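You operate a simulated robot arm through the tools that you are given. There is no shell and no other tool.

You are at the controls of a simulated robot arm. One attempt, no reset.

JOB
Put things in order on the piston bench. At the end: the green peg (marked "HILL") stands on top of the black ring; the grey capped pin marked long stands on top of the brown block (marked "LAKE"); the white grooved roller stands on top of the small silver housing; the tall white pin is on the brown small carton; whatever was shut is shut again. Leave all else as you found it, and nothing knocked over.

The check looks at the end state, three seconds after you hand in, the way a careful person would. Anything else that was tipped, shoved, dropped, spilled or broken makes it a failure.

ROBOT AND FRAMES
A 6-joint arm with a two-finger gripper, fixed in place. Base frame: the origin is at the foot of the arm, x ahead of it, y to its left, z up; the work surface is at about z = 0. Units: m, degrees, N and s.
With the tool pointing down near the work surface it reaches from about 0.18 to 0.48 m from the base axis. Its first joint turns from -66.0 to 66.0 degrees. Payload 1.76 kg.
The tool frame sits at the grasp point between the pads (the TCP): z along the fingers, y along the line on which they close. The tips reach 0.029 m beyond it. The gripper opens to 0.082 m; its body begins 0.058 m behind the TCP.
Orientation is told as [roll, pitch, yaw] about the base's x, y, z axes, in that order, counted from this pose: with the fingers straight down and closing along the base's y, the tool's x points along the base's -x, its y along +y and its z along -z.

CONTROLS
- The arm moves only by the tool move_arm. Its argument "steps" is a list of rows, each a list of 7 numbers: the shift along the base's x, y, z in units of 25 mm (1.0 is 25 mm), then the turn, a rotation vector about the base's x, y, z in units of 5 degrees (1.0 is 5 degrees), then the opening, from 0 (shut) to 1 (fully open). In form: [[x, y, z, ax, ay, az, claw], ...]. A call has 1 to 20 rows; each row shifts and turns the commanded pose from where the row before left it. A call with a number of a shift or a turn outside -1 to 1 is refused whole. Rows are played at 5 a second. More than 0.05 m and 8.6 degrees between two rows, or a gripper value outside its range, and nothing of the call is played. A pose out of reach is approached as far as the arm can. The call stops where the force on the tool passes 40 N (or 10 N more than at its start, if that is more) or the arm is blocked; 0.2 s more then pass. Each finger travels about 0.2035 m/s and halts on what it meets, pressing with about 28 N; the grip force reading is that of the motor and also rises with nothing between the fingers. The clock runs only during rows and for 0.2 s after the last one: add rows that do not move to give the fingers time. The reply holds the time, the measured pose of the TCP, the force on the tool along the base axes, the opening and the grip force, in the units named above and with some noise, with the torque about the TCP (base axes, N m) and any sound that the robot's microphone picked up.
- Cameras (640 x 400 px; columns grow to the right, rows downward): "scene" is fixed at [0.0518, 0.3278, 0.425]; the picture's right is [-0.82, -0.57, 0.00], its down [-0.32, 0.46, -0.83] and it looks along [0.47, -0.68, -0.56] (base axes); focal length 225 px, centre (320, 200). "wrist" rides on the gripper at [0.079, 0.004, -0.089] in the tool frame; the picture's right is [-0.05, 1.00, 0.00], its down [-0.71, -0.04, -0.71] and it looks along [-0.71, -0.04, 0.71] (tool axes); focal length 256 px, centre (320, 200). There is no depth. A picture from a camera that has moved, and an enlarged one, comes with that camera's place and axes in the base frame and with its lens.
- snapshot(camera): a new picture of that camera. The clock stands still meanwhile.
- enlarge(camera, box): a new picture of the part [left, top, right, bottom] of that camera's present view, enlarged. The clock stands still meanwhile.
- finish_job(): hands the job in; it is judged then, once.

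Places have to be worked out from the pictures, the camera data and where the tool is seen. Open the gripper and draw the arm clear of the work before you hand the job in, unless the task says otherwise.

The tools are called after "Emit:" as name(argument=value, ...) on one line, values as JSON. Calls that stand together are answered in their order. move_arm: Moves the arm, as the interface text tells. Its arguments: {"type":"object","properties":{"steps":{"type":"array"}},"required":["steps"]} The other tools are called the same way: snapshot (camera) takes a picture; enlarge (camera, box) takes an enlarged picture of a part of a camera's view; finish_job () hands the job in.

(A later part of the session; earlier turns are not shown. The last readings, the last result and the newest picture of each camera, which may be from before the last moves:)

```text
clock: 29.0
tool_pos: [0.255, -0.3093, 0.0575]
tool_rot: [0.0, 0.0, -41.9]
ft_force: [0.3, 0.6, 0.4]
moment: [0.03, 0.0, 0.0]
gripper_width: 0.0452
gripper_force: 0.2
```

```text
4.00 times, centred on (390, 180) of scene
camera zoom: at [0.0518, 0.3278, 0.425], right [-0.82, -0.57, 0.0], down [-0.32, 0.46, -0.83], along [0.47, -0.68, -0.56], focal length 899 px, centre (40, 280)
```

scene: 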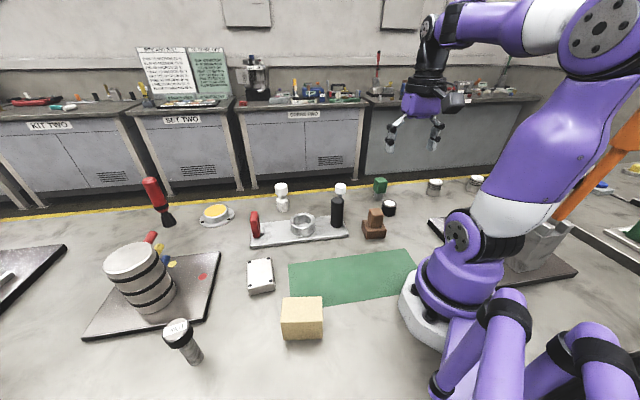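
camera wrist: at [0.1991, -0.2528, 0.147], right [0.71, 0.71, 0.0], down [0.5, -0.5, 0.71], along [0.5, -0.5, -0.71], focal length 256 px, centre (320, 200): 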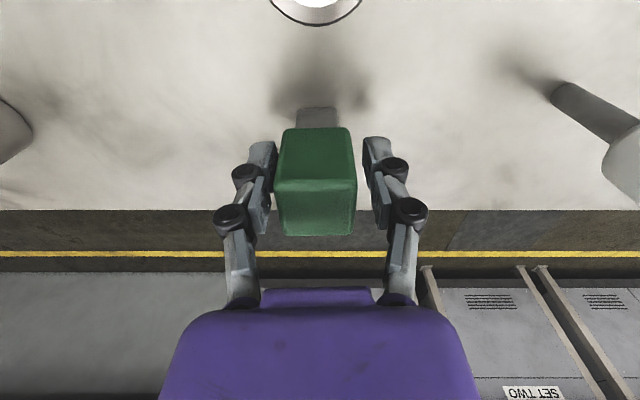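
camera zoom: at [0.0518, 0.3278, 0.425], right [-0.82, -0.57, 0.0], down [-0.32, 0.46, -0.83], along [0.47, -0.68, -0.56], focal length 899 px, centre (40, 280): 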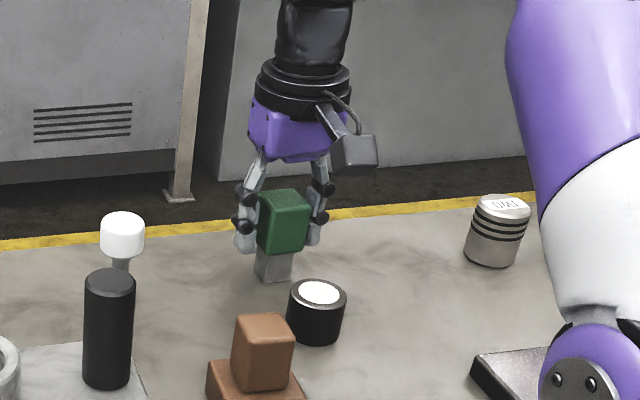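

The peg sits nearer the left finger by about 1.5–2 mm. I nudge the tool that way and then close.

Emit:
move_arm(steps=[[-0.055, -0.05, 0, 0, 0, 0, 0.55], [0, 0, 0, 0, 0, 0, 0.5], [0, 0, 0, 0, 0, 0, 0.45], [0, 0, 0, 0, 0, 0, 0.41], [0, 0, 0, 0, 0, 0, 0.3], [0, 0, 0, 0, 0, 0, 0.2], [0, 0, 0, 0, 0, 0, 0.2]])

Emit:
snapshot(camera="wrist")

```text
clock: 30.6
tool_pos: [0.254, -0.3107, 0.0563]
tool_rot: [0.0, 0.0, -41.9]
ft_force: [0.1, 0.3, 2.0]
moment: [0.07, 0.02, -0.01]
gripper_width: 0.0334
gripper_force: 28.0
```

```text
taken
camera wrist: at [0.1977, -0.2544, 0.1469], right [0.71, 0.71, 0.0], down [0.5, -0.5, 0.71], along [0.5, -0.5, -0.71], focal length 256 px, centre (320, 200)
```

wrist: 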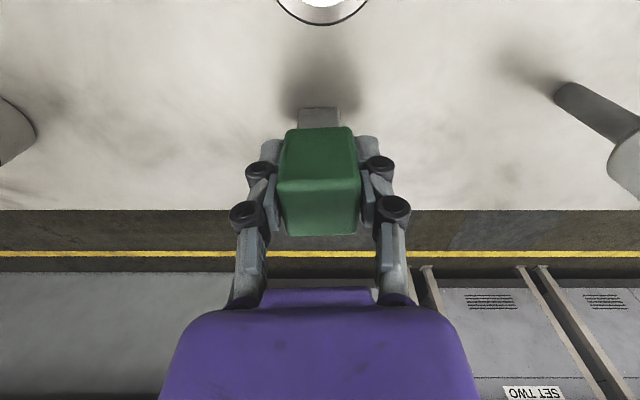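

The grip is firm (33.4 mm, 28 N). I lift straight up 70 mm, then carry the peg toward the black ring.

Emit:
move_arm(steps=[[0, 0, 0.4, 0, 0, 0, 0.2], [0, 0, 0.8, 0, 0, 0, 0.2], [0, 0, 0.8, 0, 0, 0, 0.2], [0, 0, 0.8, 0, 0, 0, 0.2], [-0.56, 0.566, 0, 0, 0, 0, 0.2], [-0.56, 0.566, 0, 0, 0, 0, 0.2], [-0.56, 0.566, 0, 0, 0, 0, 0.2], [-0.56, 0.566, 0, 0, 0, 0, 0.2], [0, 0, 0, 0, 0, 0, 0.2], [0, 0, 0, 0, 0, 0, 0.2]])

Emit:
snapshot(camera="wrist")

Emit:
enlarge(camera="scene", box=[340, 130, 440, 230])

```text
clock: 32.8
tool_pos: [0.1971, -0.2528, 0.1254]
tool_rot: [0.0, 0.0, -41.9]
ft_force: [-0.3, -0.3, -1.4]
moment: [0.0, -0.01, 0.01]
gripper_width: 0.0332
gripper_force: 28.3
```

```text
taken
camera wrist: at [0.142, -0.1965, 0.2149], right [0.71, 0.71, 0.0], down [0.5, -0.5, 0.71], along [0.5, -0.5, -0.71], focal length 256 px, centre (320, 200)
```

wrist: 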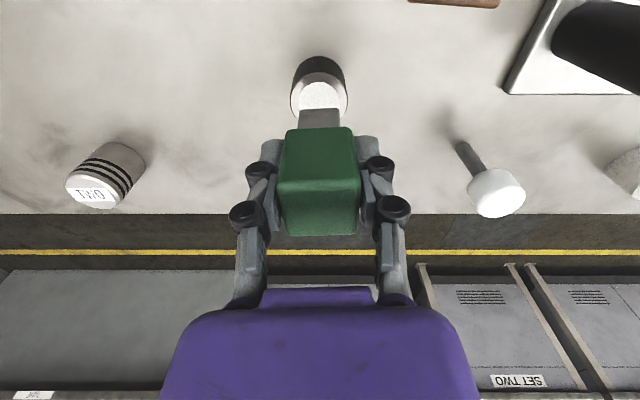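

```text
4.00 times, centred on (390, 180) of scene
camera zoom: at [0.0518, 0.3278, 0.425], right [-0.82, -0.57, 0.0], down [-0.32, 0.46, -0.83], along [0.47, -0.68, -0.56], focal length 899 px, centre (40, 280)
```

zoom: 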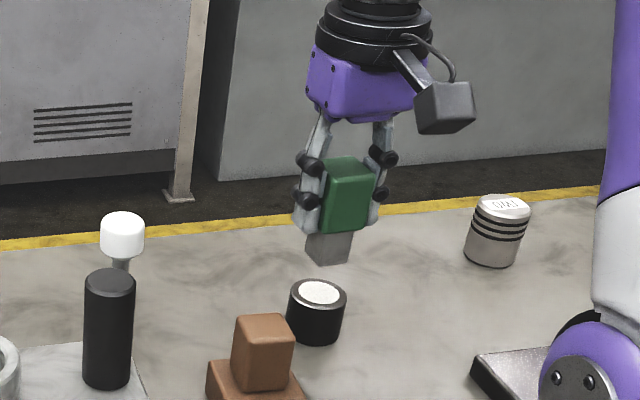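

I enlarge to compare the peg's stem against the ring's top.

Emit:
enlarge(camera="wrist", box=[270, 45, 370, 145])

Emit:
enlarge(camera="scene", box=[375, 165, 425, 220])

```text
4.00 times, centred on (320, 95) of wrist
camera zoom: at [0.142, -0.1965, 0.2149], right [0.71, 0.71, 0.0], down [0.5, -0.5, 0.71], along [0.5, -0.5, -0.71], focal length 1024 px, centre (320, 620)
```

zoom: 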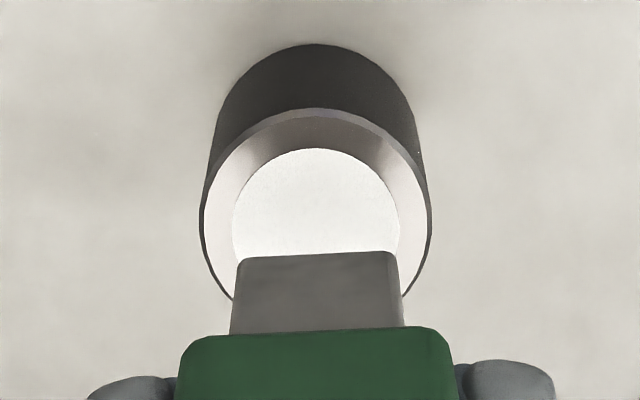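

```text
7.27 times, centred on (400, 192) of scene
camera zoom: at [0.0518, 0.3278, 0.425], right [-0.82, -0.57, 0.0], down [-0.32, 0.46, -0.83], along [0.47, -0.68, -0.56], focal length 1635 px, centre (-262, 254)
```

zoom: 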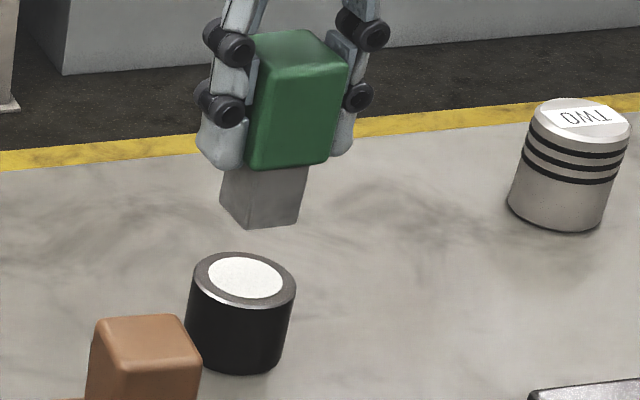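

The stem is centred sideways but about 2 mm too far out radially. I correct that and lower to just above the ring.

Emit:
move_arm(steps=[[-0.063, 0.063, -0.3, 0, 0, 0, 0.2], [0, 0, -0.4, 0, 0, 0, 0.2], [0, 0, -0.3, 0, 0, 0, 0.2], [0, 0, -0.1, 0, 0, 0, 0.2], [0, 0, 0, 0, 0, 0, 0.2], [0, 0, 0, 0, 0, 0, 0.2]])

Emit:
enlarge(camera="wrist", box=[270, 45, 370, 145])

Emit:
enlarge(camera="scene", box=[375, 165, 425, 220])

```text
clock: 34.2
tool_pos: [0.1944, -0.2501, 0.0989]
tool_rot: [0.1, 0.0, -41.8]
ft_force: [-0.9, 1.5, -0.2]
moment: [0.04, -0.01, 0.0]
gripper_width: 0.0333
gripper_force: 27.9
```

```text
4.00 times, centred on (320, 95) of wrist
camera zoom: at [0.1391, -0.1944, 0.1887], right [0.71, 0.71, 0.0], down [0.5, -0.5, 0.71], along [0.5, -0.5, -0.71], focal length 1024 px, centre (320, 620)
```

zoom: 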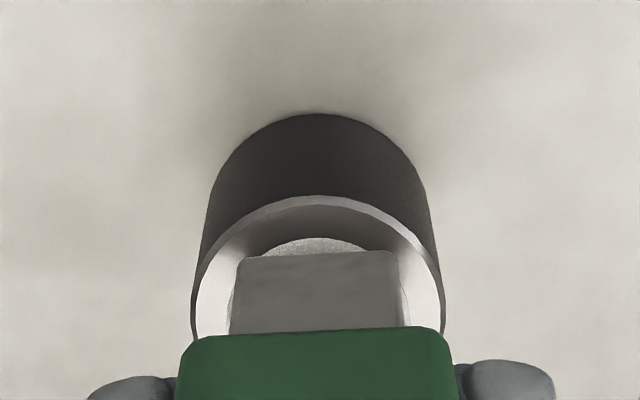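

```text
7.27 times, centred on (400, 192) of scene
camera zoom: at [0.0518, 0.3278, 0.425], right [-0.82, -0.57, 0.0], down [-0.32, 0.46, -0.83], along [0.47, -0.68, -0.56], focal length 1635 px, centre (-262, 254)
```

zoom: 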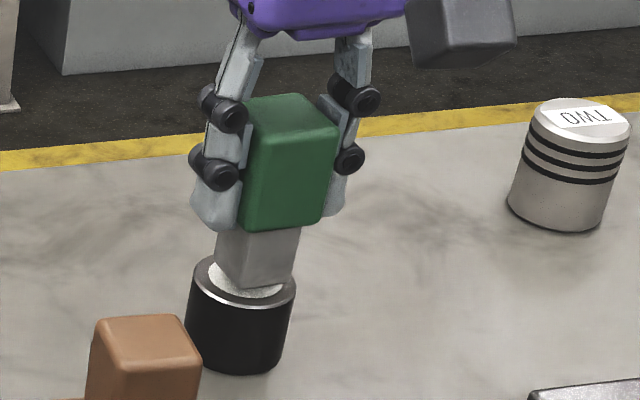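

The stem is nearly over the ring. I take a tighter scene zoom to judge the remaining offset before contact.

Emit:
enlarge(camera="scene", box=[382, 190, 412, 218])

```text
14.29 times, centred on (397, 204) of scene
camera zoom: at [0.0518, 0.3278, 0.425], right [-0.82, -0.57, 0.0], down [-0.32, 0.46, -0.83], along [0.47, -0.68, -0.56], focal length 3211 px, centre (-780, 143)
```

zoom: 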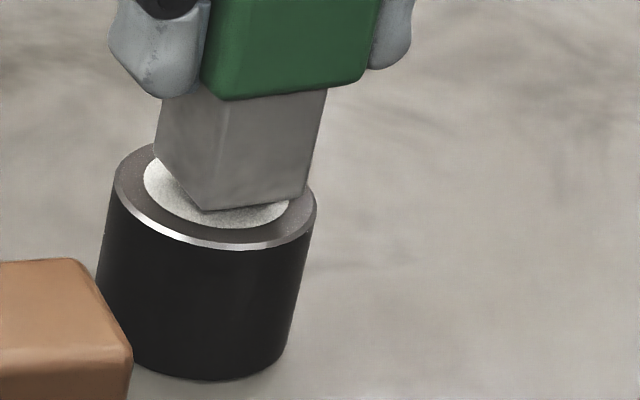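

Both views suggest the stem is about 2 mm too far toward the base. I shift outward slightly and look again before contact.

Emit:
move_arm(steps=[[0.065, -0.037, 0, 0, 0, 0, 0.2], [0, 0, 0, 0, 0, 0, 0.2], [0, 0, 0, 0, 0, 0, 0.2]])

Emit:
enlarge(camera="scene", box=[382, 190, 412, 218])

Emit:
enlarge(camera="wrist", box=[280, 75, 360, 155])

```text
clock: 35.0
tool_pos: [0.1962, -0.2516, 0.0988]
tool_rot: [0.0, 0.0, -41.9]
ft_force: [0.7, 0.6, -2.4]
moment: [0.0, -0.01, 0.0]
gripper_width: 0.0336
gripper_force: 27.6
```

```text
14.29 times, centred on (397, 204) of scene
camera zoom: at [0.0518, 0.3278, 0.425], right [-0.82, -0.57, 0.0], down [-0.32, 0.46, -0.83], along [0.47, -0.68, -0.56], focal length 3211 px, centre (-780, 143)
```

zoom: 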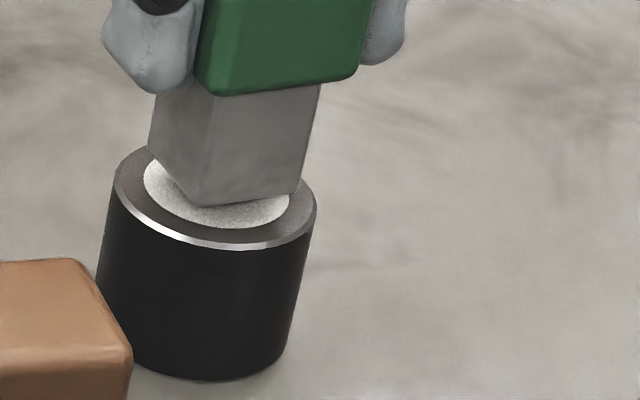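

```text
5.00 times, centred on (320, 115) of wrist
camera zoom: at [0.1406, -0.1948, 0.189], right [0.71, 0.71, 0.0], down [0.5, -0.5, 0.71], along [0.5, -0.5, -0.71], focal length 1280 px, centre (320, 625)
```

zoom: 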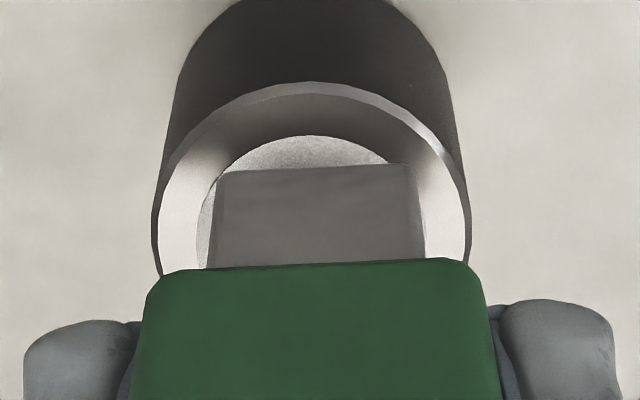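

The stem is now well centred on the ring in both views. I lower in small steps and watch the force.

Emit:
move_arm(steps=[[0, 0, -0.08, 0, 0, 0, 0.2], [0, 0, -0.06, 0, 0, 0, 0.2], [0, 0, -0.02, 0, 0, 0, 0.2], [0, 0, 0, 0, 0, 0, 0.2], [0, 0, 0, 0, 0, 0, 0.2]])

Emit:
enlarge(camera="scene", box=[382, 190, 412, 218])

```text
clock: 36.2
tool_pos: [0.197, -0.2508, 0.0945]
tool_rot: [0.0, 0.0, -42.0]
ft_force: [0.5, -0.5, -1.6]
moment: [0.01, -0.01, 0.0]
gripper_width: 0.0333
gripper_force: 28.5
```

```text
14.29 times, centred on (397, 204) of scene
camera zoom: at [0.0518, 0.3278, 0.425], right [-0.82, -0.57, 0.0], down [-0.32, 0.46, -0.83], along [0.47, -0.68, -0.56], focal length 3211 px, centre (-780, 143)
```

zoom: 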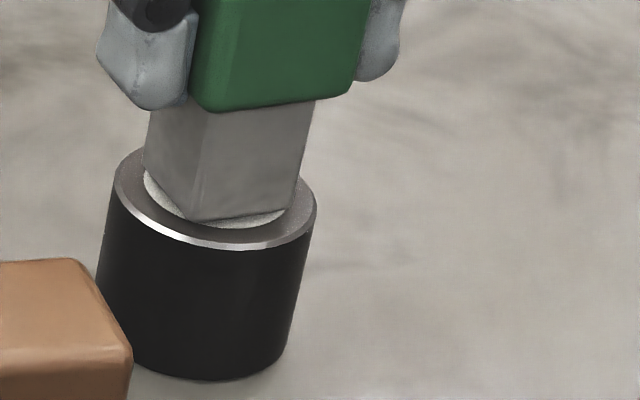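

No contact yet, since the force is only the peg's weight. I lower another millimetre in half-millimetre steps.

Emit:
move_arm(steps=[[0, 0, -0.02, 0, 0, 0, 0.2], [0, 0, -0.02, 0, 0, 0, 0.2], [0, 0, 0, 0, 0, 0, 0.2]])

```text
clock: 37.0
tool_pos: [0.1969, -0.252, 0.0935]
tool_rot: [0.0, 0.0, -41.9]
ft_force: [-0.3, -0.2, -1.6]
moment: [0.0, -0.02, 0.02]
gripper_width: 0.0333
gripper_force: 28.2
```

Still the same force, so I lower another millimetre.

Emit:
move_arm(steps=[[0, 0, -0.02, 0, 0, 0, 0.2], [0, 0, -0.02, 0, 0, 0, 0.2], [0, 0, 0, 0, 0, 0, 0.2]])

Emit:
enlarge(camera="scene", box=[382, 190, 412, 218])

```text
clock: 37.8
tool_pos: [0.1961, -0.2523, 0.0927]
tool_rot: [0.0, 0.0, -41.9]
ft_force: [0.3, -0.1, 0.0]
moment: [0.01, 0.03, -0.01]
gripper_width: 0.0331
gripper_force: 27.7
```

```text
14.29 times, centred on (397, 204) of scene
camera zoom: at [0.0518, 0.3278, 0.425], right [-0.82, -0.57, 0.0], down [-0.32, 0.46, -0.83], along [0.47, -0.68, -0.56], focal length 3211 px, centre (-780, 143)
```

zoom: 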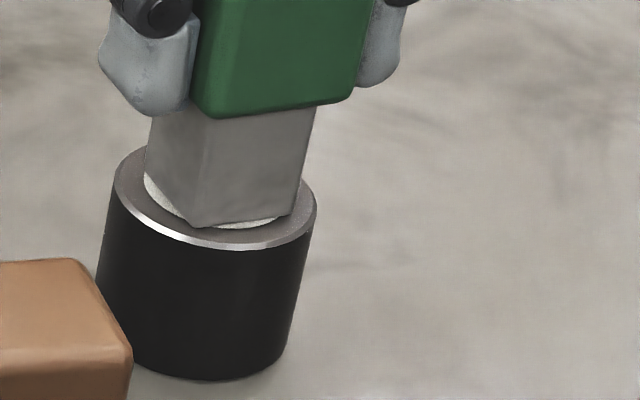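

The weight reading has dropped to zero, which suggests contact is starting. I do one more half-millimetre step to confirm.

Emit:
move_arm(steps=[[0, 0, -0.02, 0, 0, 0, 0.2], [0, 0, 0, 0, 0, 0, 0.2], [0, 0, 0, 0, 0, 0, 0.2]])

```text
clock: 38.6
tool_pos: [0.1973, -0.2519, 0.0924]
tool_rot: [-0.1, 0.0, -42.0]
ft_force: [-1.0, 1.8, 20.9]
moment: [0.15, 0.16, 0.0]
gripper_width: 0.0331
gripper_force: 28.3
```

Contact is confirmed at 21 N. I ease off a quarter millimetre, open the fingers, pause and rise straight up.

Emit:
move_arm(steps=[[0, 0, 0.012, 0, 0, 0, 0.2], [0, 0, 0, 0, 0, 0, 0.35], [0, 0, 0, 0, 0, 0, 0.45], [0, 0, 0, 0, 0, 0, 0.7], [0, 0, 0, 0, 0, 0, 0.9], [0, 0, 0.4, 0, 0, 0, 0.9], [0, 0, 0.8, 0, 0, 0, 0.9], [0, 0, 0.8, 0, 0, 0, 0.9], [0, 0, 0.8, 0, 0, 0, 0.9], [0, 0, 0, 0, 0, 0, 0.9]])

Emit:
snapshot(camera="wrist")

Emit:
enlarge(camera="scene", box=[350, 150, 430, 240])

```text
clock: 40.8
tool_pos: [0.1957, -0.2538, 0.1614]
tool_rot: [-0.1, 0.0, -41.9]
ft_force: [-0.6, -0.2, -0.1]
moment: [-0.02, -0.03, -0.01]
gripper_width: 0.0738
gripper_force: 0.0
```

```text
taken
camera wrist: at [0.141, -0.1966, 0.2517], right [0.71, 0.71, 0.0], down [0.5, -0.5, 0.71], along [0.5, -0.5, -0.71], focal length 256 px, centre (320, 200)
```

wrist: 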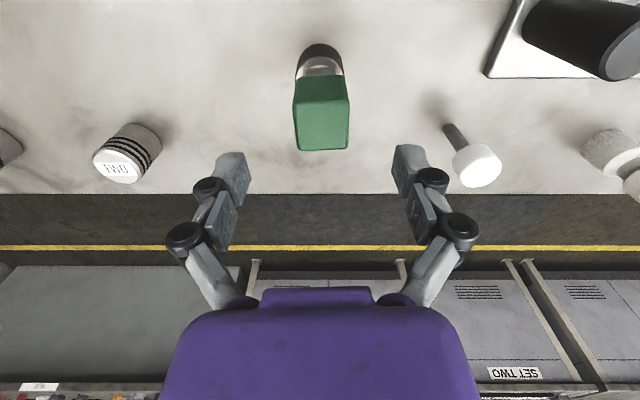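

```text
4.44 times, centred on (390, 195) of scene
camera zoom: at [0.0518, 0.3278, 0.425], right [-0.82, -0.57, 0.0], down [-0.32, 0.46, -0.83], along [0.47, -0.68, -0.56], focal length 999 px, centre (9, 222)
```

zoom: 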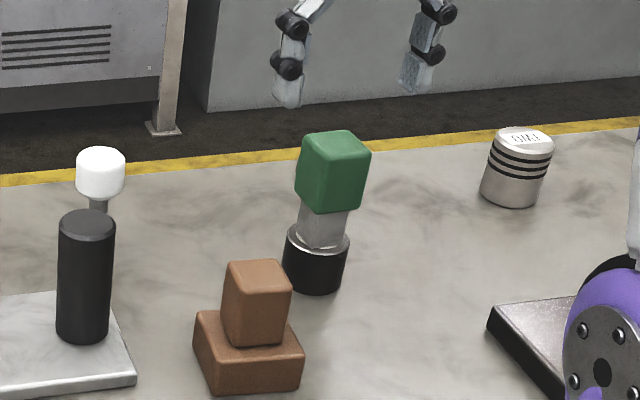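

The green peg stands on the black ring. Next is the tall white pin, and I enlarge it from both cameras to fix its position.

Emit:
enlarge(camera="wrist", box=[430, 110, 510, 200])

Emit:
enlarge(camera="scene", box=[320, 170, 365, 215])

```text
4.44 times, centred on (470, 155) of wrist
camera zoom: at [0.141, -0.1966, 0.2517], right [0.71, 0.71, 0.0], down [0.5, -0.5, 0.71], along [0.5, -0.5, -0.71], focal length 1138 px, centre (-347, 400)
```

zoom: 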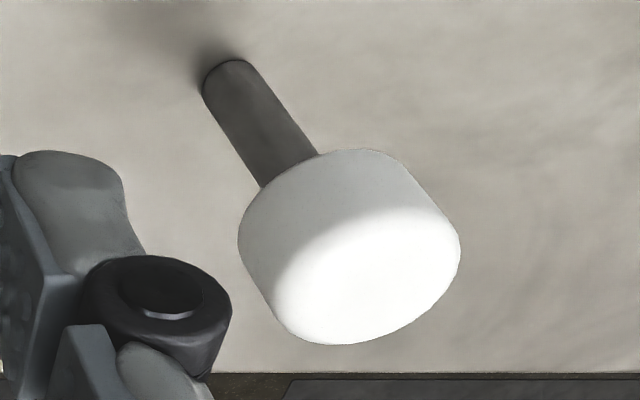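

```text
8.89 times, centred on (342, 192) of scene
camera zoom: at [0.0518, 0.3278, 0.425], right [-0.82, -0.57, 0.0], down [-0.32, 0.46, -0.83], along [0.47, -0.68, -0.56], focal length 1998 px, centre (120, 267)
```

zoom: 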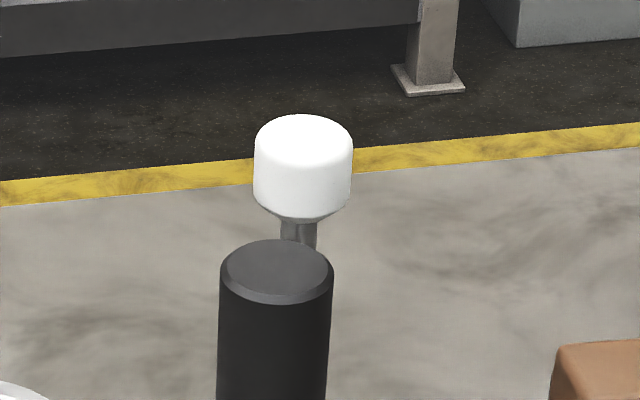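

The white pin stands at about (0.341,-0.1965), with its top at z≈0.076 and a cap about 34–36 mm wide. I move above it at safe height with the gripper open.

Emit:
move_arm(steps=[[0, 0, 0.8, 0, 0, 0, 1], [0.83, 0.327, 0, 0, 0, 0.34, 1], [0.83, 0.327, 0, 0, 0, 0.34, 1], [0.83, 0.327, 0, 0, 0, 0.34, 1], [0.83, 0.327, 0, 0, 0, 0.34, 1], [0.83, 0.327, 0, 0, 0, 0.34, 1], [0.83, 0.327, -0.4, 0, 0, 0.34, 1], [0.83, 0.327, -0.6, 0, 0, 0.34, 1], [0, 0, -0.5, 0, 0, 0, 1], [0, 0, 0, 0, 0, 0, 1], [0, 0, 0, 0, 0, 0, 1]])

Emit:
snapshot(camera="wrist")

Emit:
enlarge(camera="scene", box=[300, 130, 380, 210])

```text
clock: 43.2
tool_pos: [0.3418, -0.1949, 0.1454]
tool_rot: [-0.1, 0.0, -30.0]
ft_force: [0.6, -1.0, 0.5]
moment: [0.02, -0.02, 0.04]
gripper_width: 0.0822
gripper_force: 0.0
```

```text
taken
camera wrist: at [0.2761, -0.1511, 0.2339], right [0.55, 0.84, 0.0], down [0.59, -0.39, 0.71], along [0.59, -0.39, -0.71], focal length 256 px, centre (320, 200)
```

wrist: 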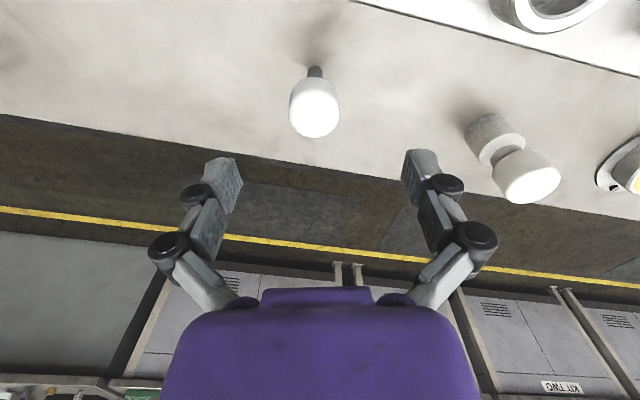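

```text
5.00 times, centred on (340, 170) of scene
camera zoom: at [0.0518, 0.3278, 0.425], right [-0.82, -0.57, 0.0], down [-0.32, 0.46, -0.83], along [0.47, -0.68, -0.56], focal length 1124 px, centre (220, 350)
```

zoom: 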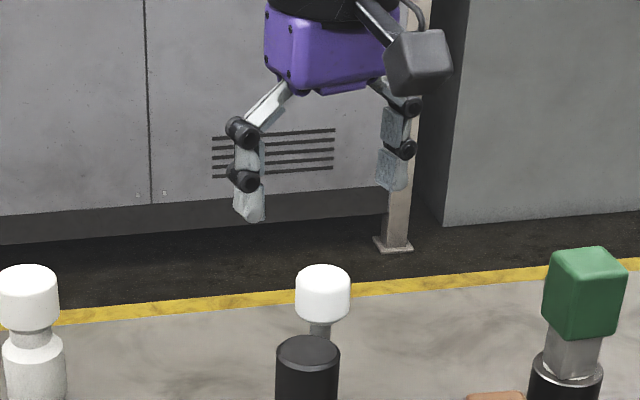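

The pin's cap appears slightly left of the tool centre line, so I zoom in to measure it.

Emit:
enlarge(camera="wrist", box=[270, 50, 370, 150])

Emit:
enlarge(camera="wrist", box=[450, 100, 570, 210])

```text
4.00 times, centred on (320, 100) of wrist
camera zoom: at [0.2761, -0.1511, 0.2339], right [0.55, 0.84, 0.0], down [0.59, -0.39, 0.71], along [0.59, -0.39, -0.71], focal length 1024 px, centre (320, 600)
```

zoom: 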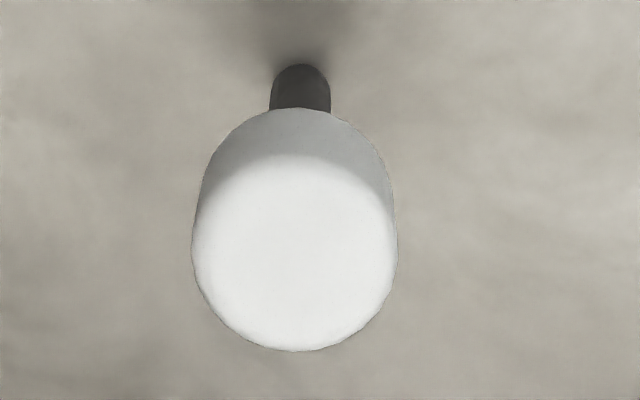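

```text
3.64 times, centred on (510, 155) of wrist
camera zoom: at [0.2761, -0.1511, 0.2339], right [0.55, 0.84, 0.0], down [0.59, -0.39, 0.71], along [0.59, -0.39, -0.71], focal length 931 px, centre (-371, 364)
```

zoom: 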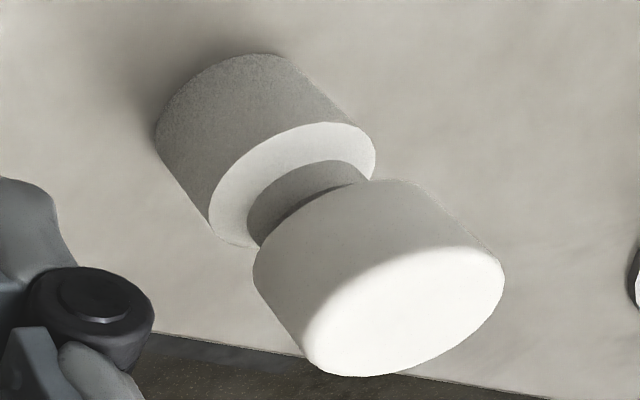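

The cap sits about 4–5 mm left of the tool centre along the closing axis. I correct for that, descend to z≈0.062 and close partway to check.

Emit:
move_arm(steps=[[-0.12, -0.145, 0, 0, 0, 0, 1], [0, 0, -0.8, 0, 0, 0, 1], [0, 0, -0.8, 0, 0, 0, 1], [0, 0, -0.8, 0, 0, 0, 1], [0, 0, -0.6, 0, 0, 0, 1], [0, 0, -0.336, 0, 0, 0, 1], [0, 0, 0, 0, 0, 0, 0.6], [0, 0, 0, 0, 0, 0, 0.6]])

Emit:
snapshot(camera="wrist")

Emit:
enlarge(camera="wrist", box=[240, 110, 400, 230])

```text
clock: 45.0
tool_pos: [0.3385, -0.1984, 0.06]
tool_rot: [0.0, 0.1, -30.1]
ft_force: [0.0, -0.3, -0.9]
moment: [0.02, 0.03, 0.0]
gripper_width: 0.0492
gripper_force: 0.1
```

```text
taken
camera wrist: at [0.2726, -0.1544, 0.1497], right [0.55, 0.84, 0.0], down [0.59, -0.39, 0.71], along [0.59, -0.39, -0.71], focal length 256 px, centre (320, 200)
```

wrist: 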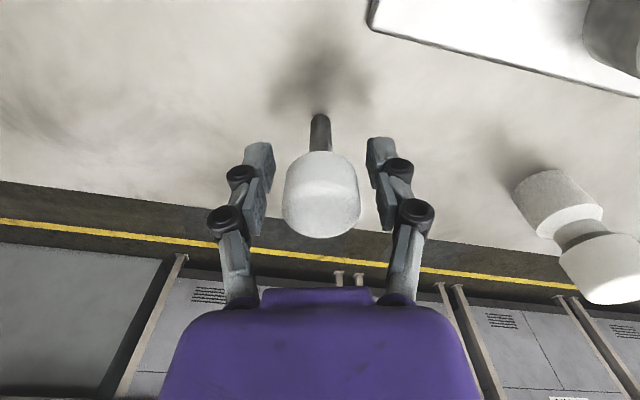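

```text
3.33 times, centred on (320, 170) of wrist
camera zoom: at [0.2726, -0.1544, 0.1497], right [0.55, 0.84, 0.0], down [0.59, -0.39, 0.71], along [0.59, -0.39, -0.71], focal length 853 px, centre (320, 300)
```

zoom: 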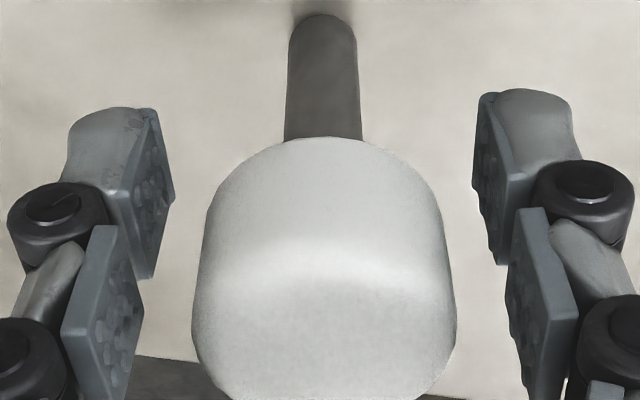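

The cap is centred between the pads, so I close the fingers gradually.

Emit:
move_arm(steps=[[0, 0, 0, 0, 0, 0, 0.52], [0, 0, 0, 0, 0, 0, 0.46], [0, 0, 0, 0, 0, 0, 0.42], [0, 0, 0, 0, 0, 0, 0.36], [0, 0, 0, 0, 0, 0, 0.25], [0, 0, 0, 0, 0, 0, 0.2], [0, 0, 0, 0, 0, 0, 0.2]])

Emit:
enlarge(camera="wrist", box=[240, 110, 400, 230])

```text
clock: 46.6
tool_pos: [0.3377, -0.1988, 0.0604]
tool_rot: [0.0, -0.1, -30.0]
ft_force: [-0.3, 1.3, 2.6]
moment: [0.03, 0.04, -0.02]
gripper_width: 0.0315
gripper_force: 27.4
```

```text
3.33 times, centred on (320, 170) of wrist
camera zoom: at [0.2726, -0.1545, 0.1498], right [0.55, 0.84, 0.0], down [0.59, -0.39, 0.71], along [0.59, -0.39, -0.71], focal length 853 px, centre (320, 300)
```

zoom: 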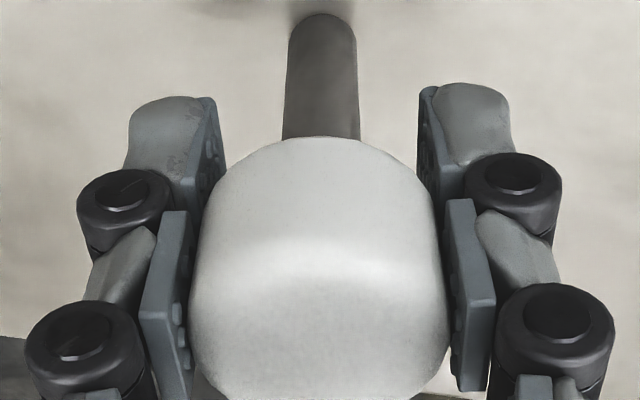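

The grip is good (31.5 mm, 27 N). I lift the pin well clear and check that it hangs straight.

Emit:
move_arm(steps=[[0, 0, 0.3, 0, 0, 0, 0.2], [0, 0, 0.6, 0, 0, 0, 0.2], [0, 0, 0.8, 0, 0, 0, 0.2], [0, 0, 0.8, 0, 0, 0, 0.2], [0, 0, 0.8, 0, 0, 0, 0.2], [0, 0, 0.8, 0, 0, 0, 0.2], [0, 0, 0.8, 0, 0, 0, 0.2], [0, 0, 0.6, 0, 0, 0, 0.2], [0, 0, 0, 0, 0, 0, 0.2]])

Emit:
snapshot(camera="scene")

Emit:
enlarge(camera="wrist", box=[240, 110, 400, 230])

```text
clock: 48.6
tool_pos: [0.3398, -0.1992, 0.1994]
tool_rot: [-0.1, 0.0, -30.0]
ft_force: [0.9, 0.5, -1.0]
moment: [0.0, -0.02, 0.03]
gripper_width: 0.0314
gripper_force: 27.6
```

```text
taken
```

scene: 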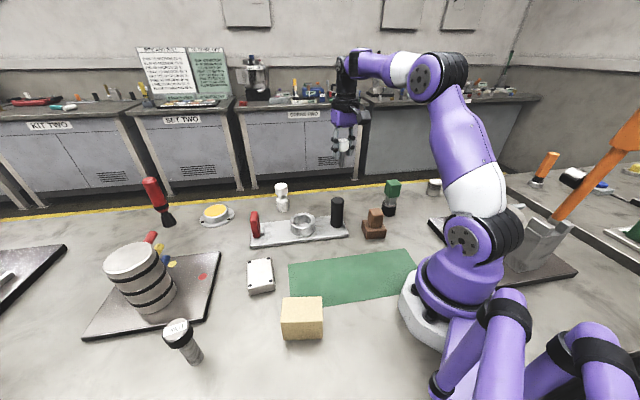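

```text
3.33 times, centred on (320, 170) of wrist
camera zoom: at [0.2745, -0.1554, 0.2896], right [0.55, 0.84, 0.0], down [0.59, -0.39, 0.71], along [0.59, -0.39, -0.71], focal length 853 px, centre (320, 300)
```

zoom: 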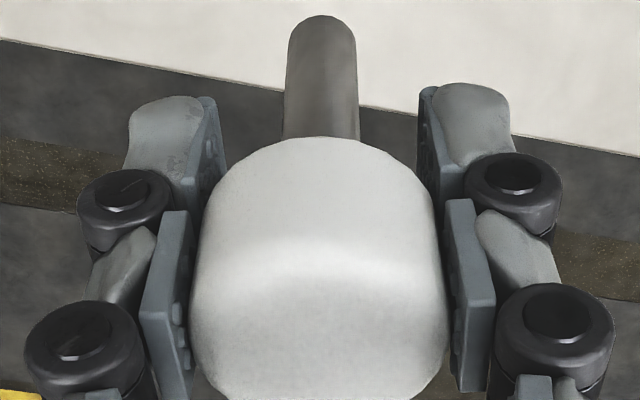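

The pin hangs straight in the grip. I carry it in one smooth sweep at this height to above the carton at (0.199,0.171).

Emit:
move_arm(steps=[[-0.3324, 0.868, 0, 0, 0, 0.8235, 0.2], [-0.3324, 0.868, 0, 0, 0, 0.8235, 0.2], [-0.3324, 0.868, 0, 0, 0, 0.8235, 0.2], [-0.3324, 0.868, 0, 0, 0, 0.8235, 0.2], [-0.3324, 0.868, 0, 0, 0, 0.8235, 0.2], [-0.3324, 0.868, 0, 0, 0, 0.8235, 0.2], [-0.3324, 0.868, 0, 0, 0, 0.8235, 0.2], [-0.3324, 0.868, 0, 0, 0, 0.8235, 0.2], [-0.3324, 0.868, 0, 0, 0, 0.8235, 0.2], [-0.3324, 0.868, 0, 0, 0, 0.8235, 0.2], [-0.3324, 0.868, 0, 0, 0, 0.8235, 0.2], [-0.3324, 0.868, 0, 0, 0, 0.8235, 0.2], [-0.3324, 0.868, 0, 0, 0, 0.8235, 0.2], [-0.3324, 0.868, 0, 0, 0, 0.8235, 0.2], [-0.3324, 0.868, 0, 0, 0, 0.8235, 0.2], [-0.3324, 0.868, 0, 0, 0, 0.8235, 0.2], [-0.3324, 0.868, 0, 0, 0, 0.8235, 0.2], [0, 0, 0, 0, 0, 0, 0.2], [0, 0, 0, 0, 0, 0, 0.2]])

Emit:
snapshot(camera="wrist")

Emit:
snapshot(camera="scene")

```text
clock: 52.6
tool_pos: [0.1982, 0.1708, 0.1975]
tool_rot: [0.1, 0.0, 40.0]
ft_force: [0.1, 0.5, -0.8]
moment: [0.0, 0.01, 0.0]
gripper_width: 0.0313
gripper_force: 28.2
```

```text
taken
camera wrist: at [0.1349, 0.1235, 0.2872], right [-0.6, 0.8, 0.0], down [0.56, 0.43, 0.71], along [0.56, 0.43, -0.71], focal length 256 px, centre (320, 200)
```

wrist: 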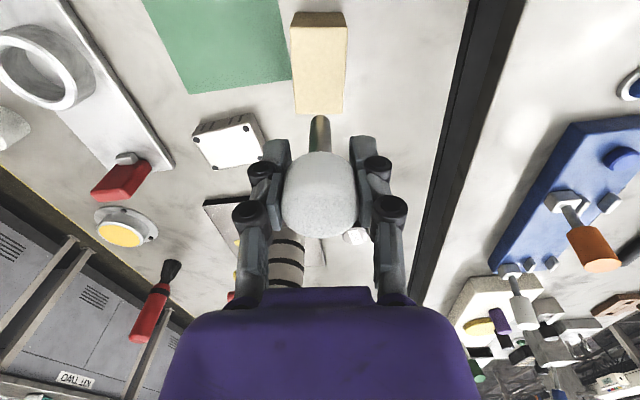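

```text
taken
```

scene: 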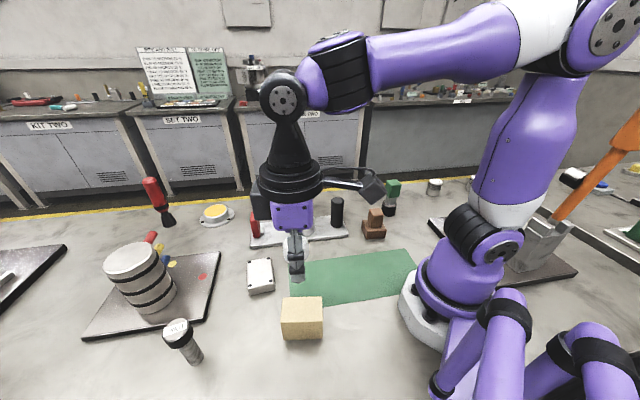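

The pin hovers over the carton. I enlarge to compare the pin's foot with the carton's top face.

Emit:
enlarge(camera="wrist", box=[270, 5, 370, 155])

Emit:
enlarge(camera="scene", box=[260, 240, 350, 350])

```text
2.67 times, centred on (320, 80) of wrist
camera zoom: at [0.1349, 0.1235, 0.2872], right [-0.6, 0.8, 0.0], down [0.56, 0.43, 0.71], along [0.56, 0.43, -0.71], focal length 683 px, centre (320, 520)
```

zoom: 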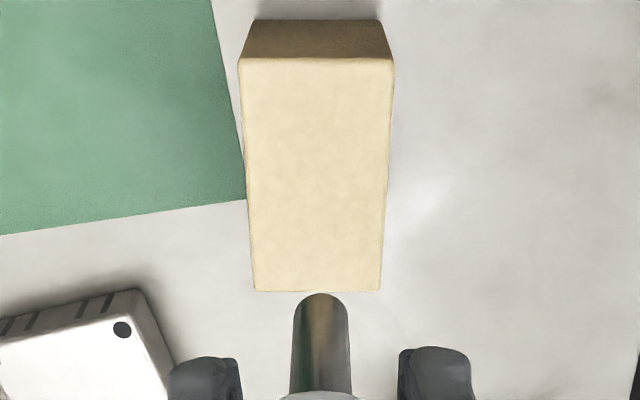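

```text
3.64 times, centred on (305, 295) of scene
camera zoom: at [0.0518, 0.3278, 0.425], right [-0.82, -0.57, 0.0], down [-0.32, 0.46, -0.83], along [0.47, -0.68, -0.56], focal length 817 px, centre (374, -146)
```

zoom: 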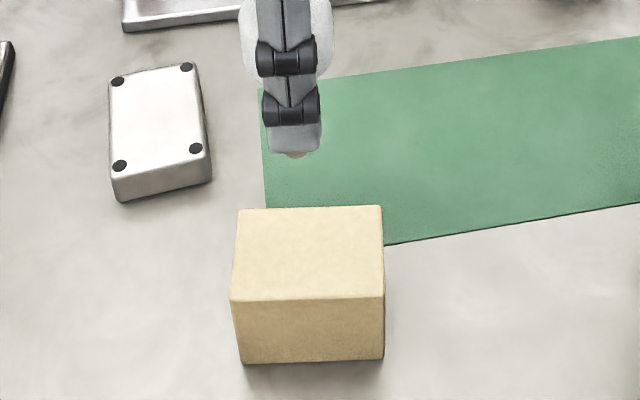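

The foot is about 3 mm outward and 1 mm sideways of the carton centre. I correct for that and lower to about 5 mm above the carton top.

Emit:
move_arm(steps=[[-0.065, -0.114, -0.4, 0, 0, 0, 0.2], [0, 0, -0.8, 0, 0, 0, 0.2], [0, 0, -0.8, 0, 0, 0, 0.2], [0, 0, -0.6, 0, 0, 0, 0.2], [0, 0, -0.4, 0, 0, 0, 0.2], [0, 0, 0, 0, 0, 0, 0.2], [0, 0, 0, 0, 0, 0, 0.2]])

Emit:
enlarge(camera="wrist", box=[240, 30, 400, 180])

Emit:
enlarge(camera="scene", box=[260, 240, 350, 350])

```text
clock: 54.2
tool_pos: [0.1969, 0.1693, 0.1249]
tool_rot: [-0.1, 0.0, 40.0]
ft_force: [0.2, -0.2, 0.5]
moment: [0.0, -0.02, -0.03]
gripper_width: 0.0311
gripper_force: 27.8
```

```text
2.67 times, centred on (320, 105) of wrist
camera zoom: at [0.1335, 0.1217, 0.2143], right [-0.6, 0.8, 0.0], down [0.57, 0.43, 0.71], along [0.56, 0.43, -0.71], focal length 683 px, centre (320, 453)
```

zoom: 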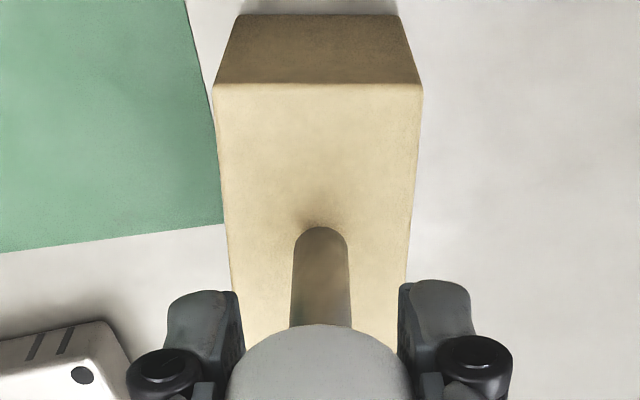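

```text
3.64 times, centred on (305, 295) of scene
camera zoom: at [0.0518, 0.3278, 0.425], right [-0.82, -0.57, 0.0], down [-0.32, 0.46, -0.83], along [0.47, -0.68, -0.56], focal length 817 px, centre (374, -146)
```

zoom: 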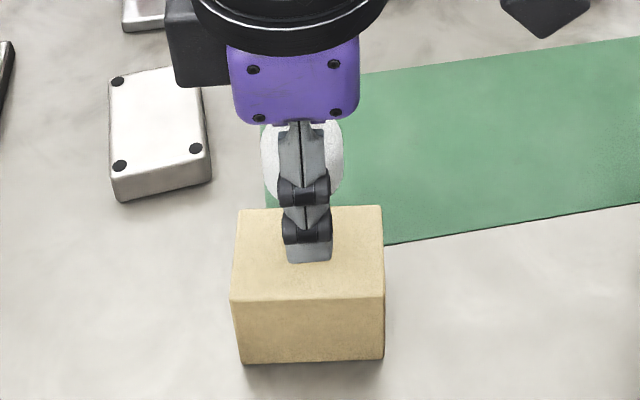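

The foot is centred over the carton, about 7 mm above it. I lower in small increments, checking the force.

Emit:
move_arm(steps=[[0, 0, -0.1, 0, 0, 0, 0.2], [0, 0, -0.08, 0, 0, 0, 0.2], [0, 0, -0.02, 0, 0, 0, 0.2], [0, 0, -0.02, 0, 0, 0, 0.2], [0, 0, 0, 0, 0, 0, 0.2]])

```text
clock: 55.4
tool_pos: [0.1974, 0.169, 0.1185]
tool_rot: [0.0, -0.2, 40.0]
ft_force: [-1.4, -1.6, 13.4]
moment: [-0.08, -0.02, -0.04]
gripper_width: 0.0316
gripper_force: 28.3
```

Contact is made at 13 N. I ease up a hair, open the fingers slowly, wait and rise straight up.

Emit:
move_arm(steps=[[0, 0, 0.01, 0, 0, 0, 0.2], [0, 0, 0, 0, 0, 0, 0.33], [0, 0, 0, 0, 0, 0, 0.43], [0, 0, 0, 0, 0, 0, 0.6], [0, 0, 0, 0, 0, 0, 0.9], [0, 0, 0, 0, 0, 0, 1], [0, 0, 0.4, 0, 0, 0, 1], [0, 0, 0.8, 0, 0, 0, 1], [0, 0, 0.8, 0, 0, 0, 1], [0, 0, 0.8, 0, 0, 0, 1], [0, 0, 0.8, 0, 0, 0, 1], [0, 0, 0, 0, 0, 0, 1]])

Emit:
snapshot(camera="wrist")

Emit:
snapshot(camera="scene")

```text
clock: 58.0
tool_pos: [0.1948, 0.1656, 0.2086]
tool_rot: [0.0, -0.1, 40.0]
ft_force: [-0.1, -0.8, 0.1]
moment: [0.0, -0.02, -0.01]
gripper_width: 0.0819
gripper_force: 0.0
```

```text
taken
camera wrist: at [0.1333, 0.1187, 0.2992], right [-0.6, 0.8, 0.0], down [0.57, 0.43, 0.71], along [0.56, 0.43, -0.71], focal length 256 px, centre (320, 200)
```

wrist: 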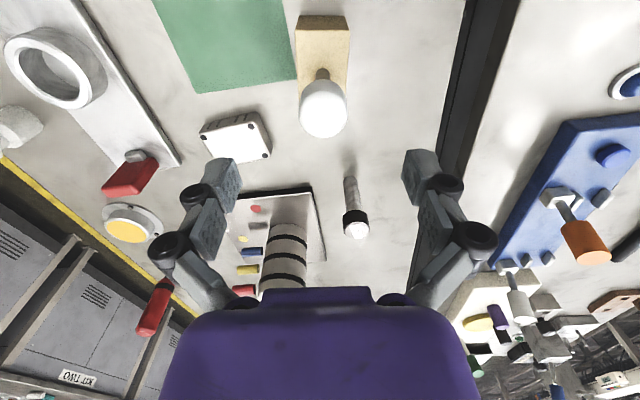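

```text
taken
```

scene: 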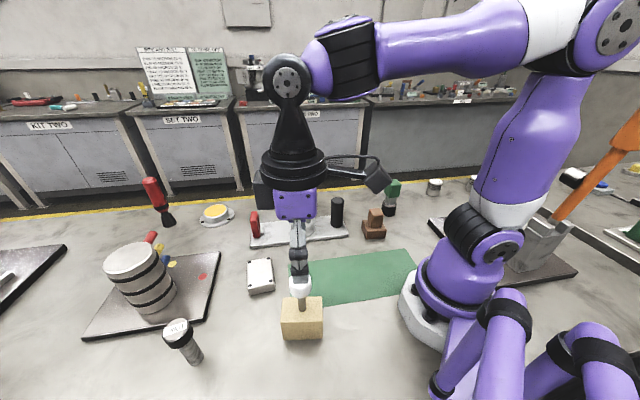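

The white pin stands on the carton. Now I move above the LONG pin near (0.3125,0.3085) for the next pick.

Emit:
move_arm(steps=[[0.666, 0.809, 0, 0, 0, 0.134, 1], [0.666, 0.809, 0, 0, 0, 0.134, 1], [0.666, 0.809, 0, 0, 0, 0.134, 1], [0.666, 0.809, -0.2, 0, 0, 0.134, 1], [0.666, 0.809, -0.4, 0, 0, 0.134, 1], [0.666, 0.809, -0.4, 0, 0, 0.134, 1], [0.666, 0.809, -0.4, 0, 0, 0.134, 1], [0, 0, 0, 0, 0, 0, 1], [0, 0, 0, 0, 0, 0, 1]])

Emit:
snapshot(camera="wrist")

Emit:
enlarge(camera="wrist", box=[270, 60, 370, 180])

Emit:
snapshot(camera="scene")

```text
clock: 60.0
tool_pos: [0.3131, 0.3096, 0.1764]
tool_rot: [0.0, 0.0, 44.7]
ft_force: [0.3, 0.0, 0.6]
moment: [-0.02, -0.01, -0.02]
gripper_width: 0.082
gripper_force: 0.0
```

```text
taken
camera wrist: at [0.2546, 0.2583, 0.2661], right [-0.66, 0.75, 0.0], down [0.53, 0.47, 0.71], along [0.53, 0.47, -0.71], focal length 256 px, centre (320, 200)
```

wrist: 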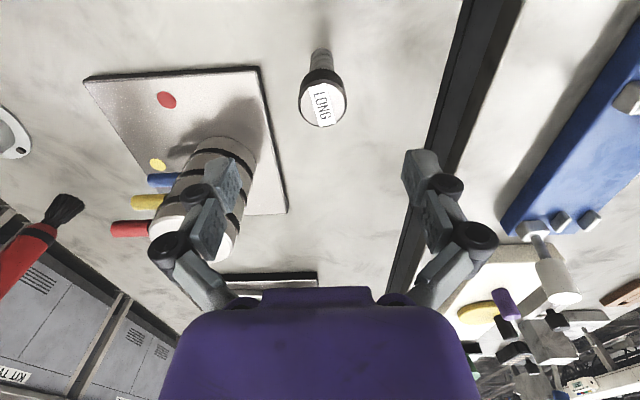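

```text
3.33 times, centred on (320, 120) of wrist
camera zoom: at [0.2546, 0.2583, 0.2661], right [-0.66, 0.75, 0.0], down [0.53, 0.47, 0.71], along [0.53, 0.47, -0.71], focal length 853 px, centre (320, 467)
```

zoom: 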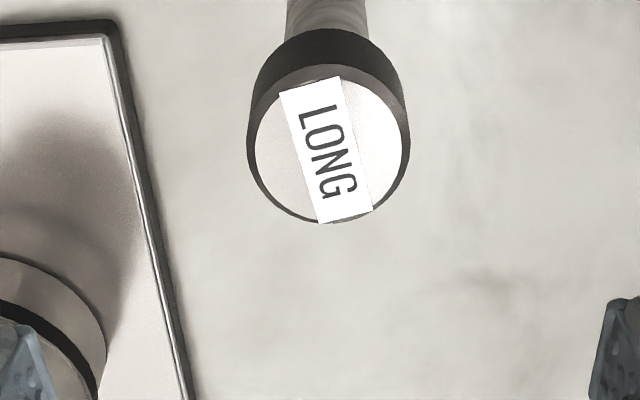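

```text
taken
```

scene: 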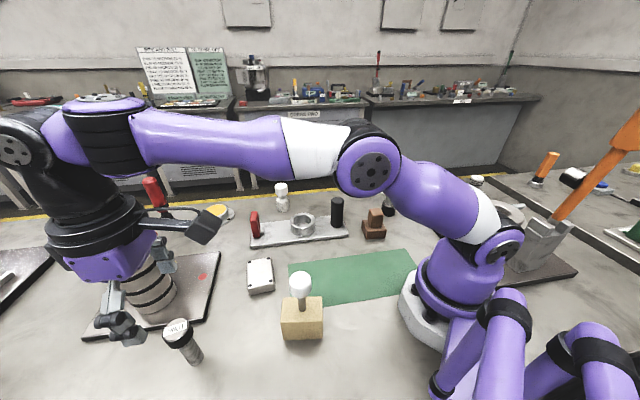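

The pin's cap is about 33 mm wide and roughly 1–2 mm off centre. I correct for that, descend to z≈0.085 and close partway.

Emit:
move_arm(steps=[[-0.077, -0.02, -0.3, 0, 0, 0, 1], [0, 0, -0.8, 0, 0, 0, 1], [0, 0, -0.8, 0, 0, 0, 1], [0, 0, -0.8, 0, 0, 0, 1], [0, 0, -0.6, 0, 0, 0, 1], [0, 0, -0.356, 0, 0, 0, 1], [0, 0, 0, 0, 0, 0, 0.6], [0, 0, 0, 0, 0, 0, 0.6]])

Emit:
enlarge(camera="wrist", box=[240, 110, 400, 230])

Emit:
enlarge(camera="scene", box=[90, 230, 270, 390])

```text
clock: 61.8
tool_pos: [0.3111, 0.3118, 0.0826]
tool_rot: [0.0, 0.1, 44.8]
ft_force: [0.2, -0.4, 0.1]
moment: [0.01, -0.01, 0.02]
gripper_width: 0.0494
gripper_force: 0.0
```

```text
3.33 times, centred on (320, 170) of wrist
camera zoom: at [0.2526, 0.2586, 0.1724], right [-0.66, 0.75, 0.0], down [0.53, 0.47, 0.71], along [0.53, 0.47, -0.71], focal length 853 px, centre (320, 300)
```

zoom: 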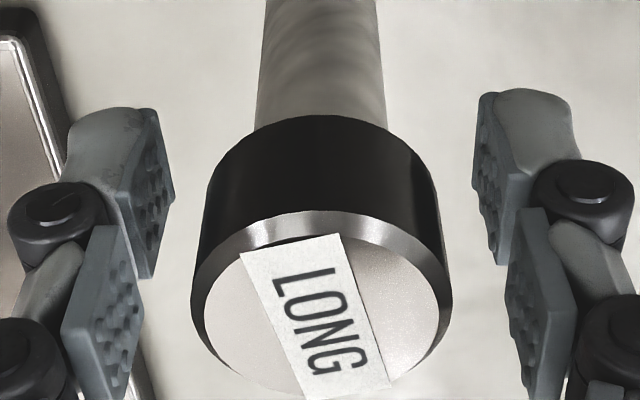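

```text
2.50 times, centred on (180, 310) of scene
camera zoom: at [0.0518, 0.3278, 0.425], right [-0.82, -0.57, 0.0], down [-0.32, 0.46, -0.83], along [0.47, -0.68, -0.56], focal length 562 px, centre (670, -75)
```

zoom: 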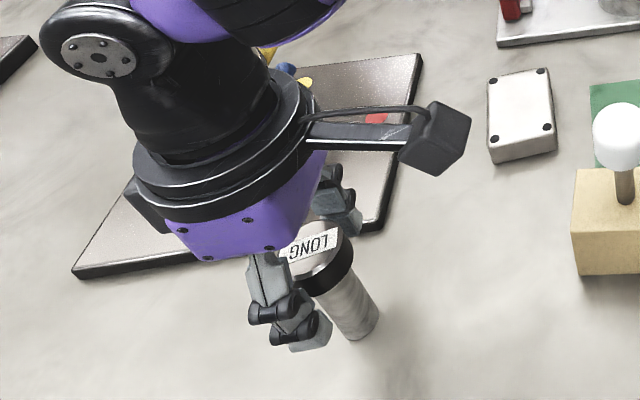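

The cap is centred between the pads, so I close gradually.

Emit:
move_arm(steps=[[0, 0, 0, 0, 0, 0, 0.52], [0, 0, 0, 0, 0, 0, 0.46], [0, 0, 0, 0, 0, 0, 0.42], [0, 0, 0, 0, 0, 0, 0.36], [0, 0, 0, 0, 0, 0, 0.25], [0, 0, 0, 0, 0, 0, 0.2], [0, 0, 0, 0, 0, 0, 0.2]])

Emit:
enlarge(camera="wrist", box=[240, 110, 400, 230])

```text
clock: 63.4
tool_pos: [0.3115, 0.3118, 0.0831]
tool_rot: [0.0, 0.0, 44.7]
ft_force: [-0.7, -0.6, 3.0]
moment: [-0.08, 0.01, -0.01]
gripper_width: 0.0321
gripper_force: 27.7
```

```text
3.33 times, centred on (320, 170) of wrist
camera zoom: at [0.2526, 0.2586, 0.1726], right [-0.66, 0.75, 0.0], down [0.53, 0.47, 0.71], along [0.53, 0.47, -0.71], focal length 853 px, centre (320, 300)
```

zoom: 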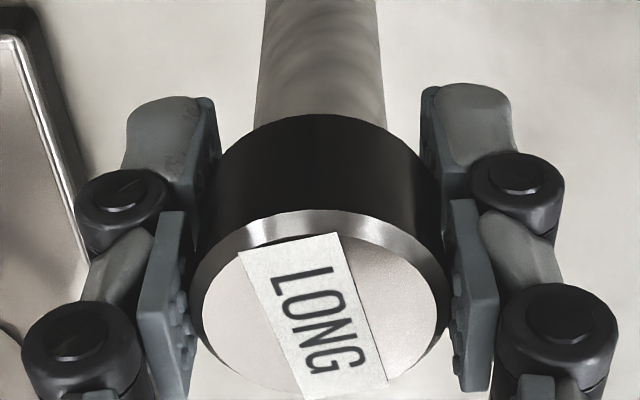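

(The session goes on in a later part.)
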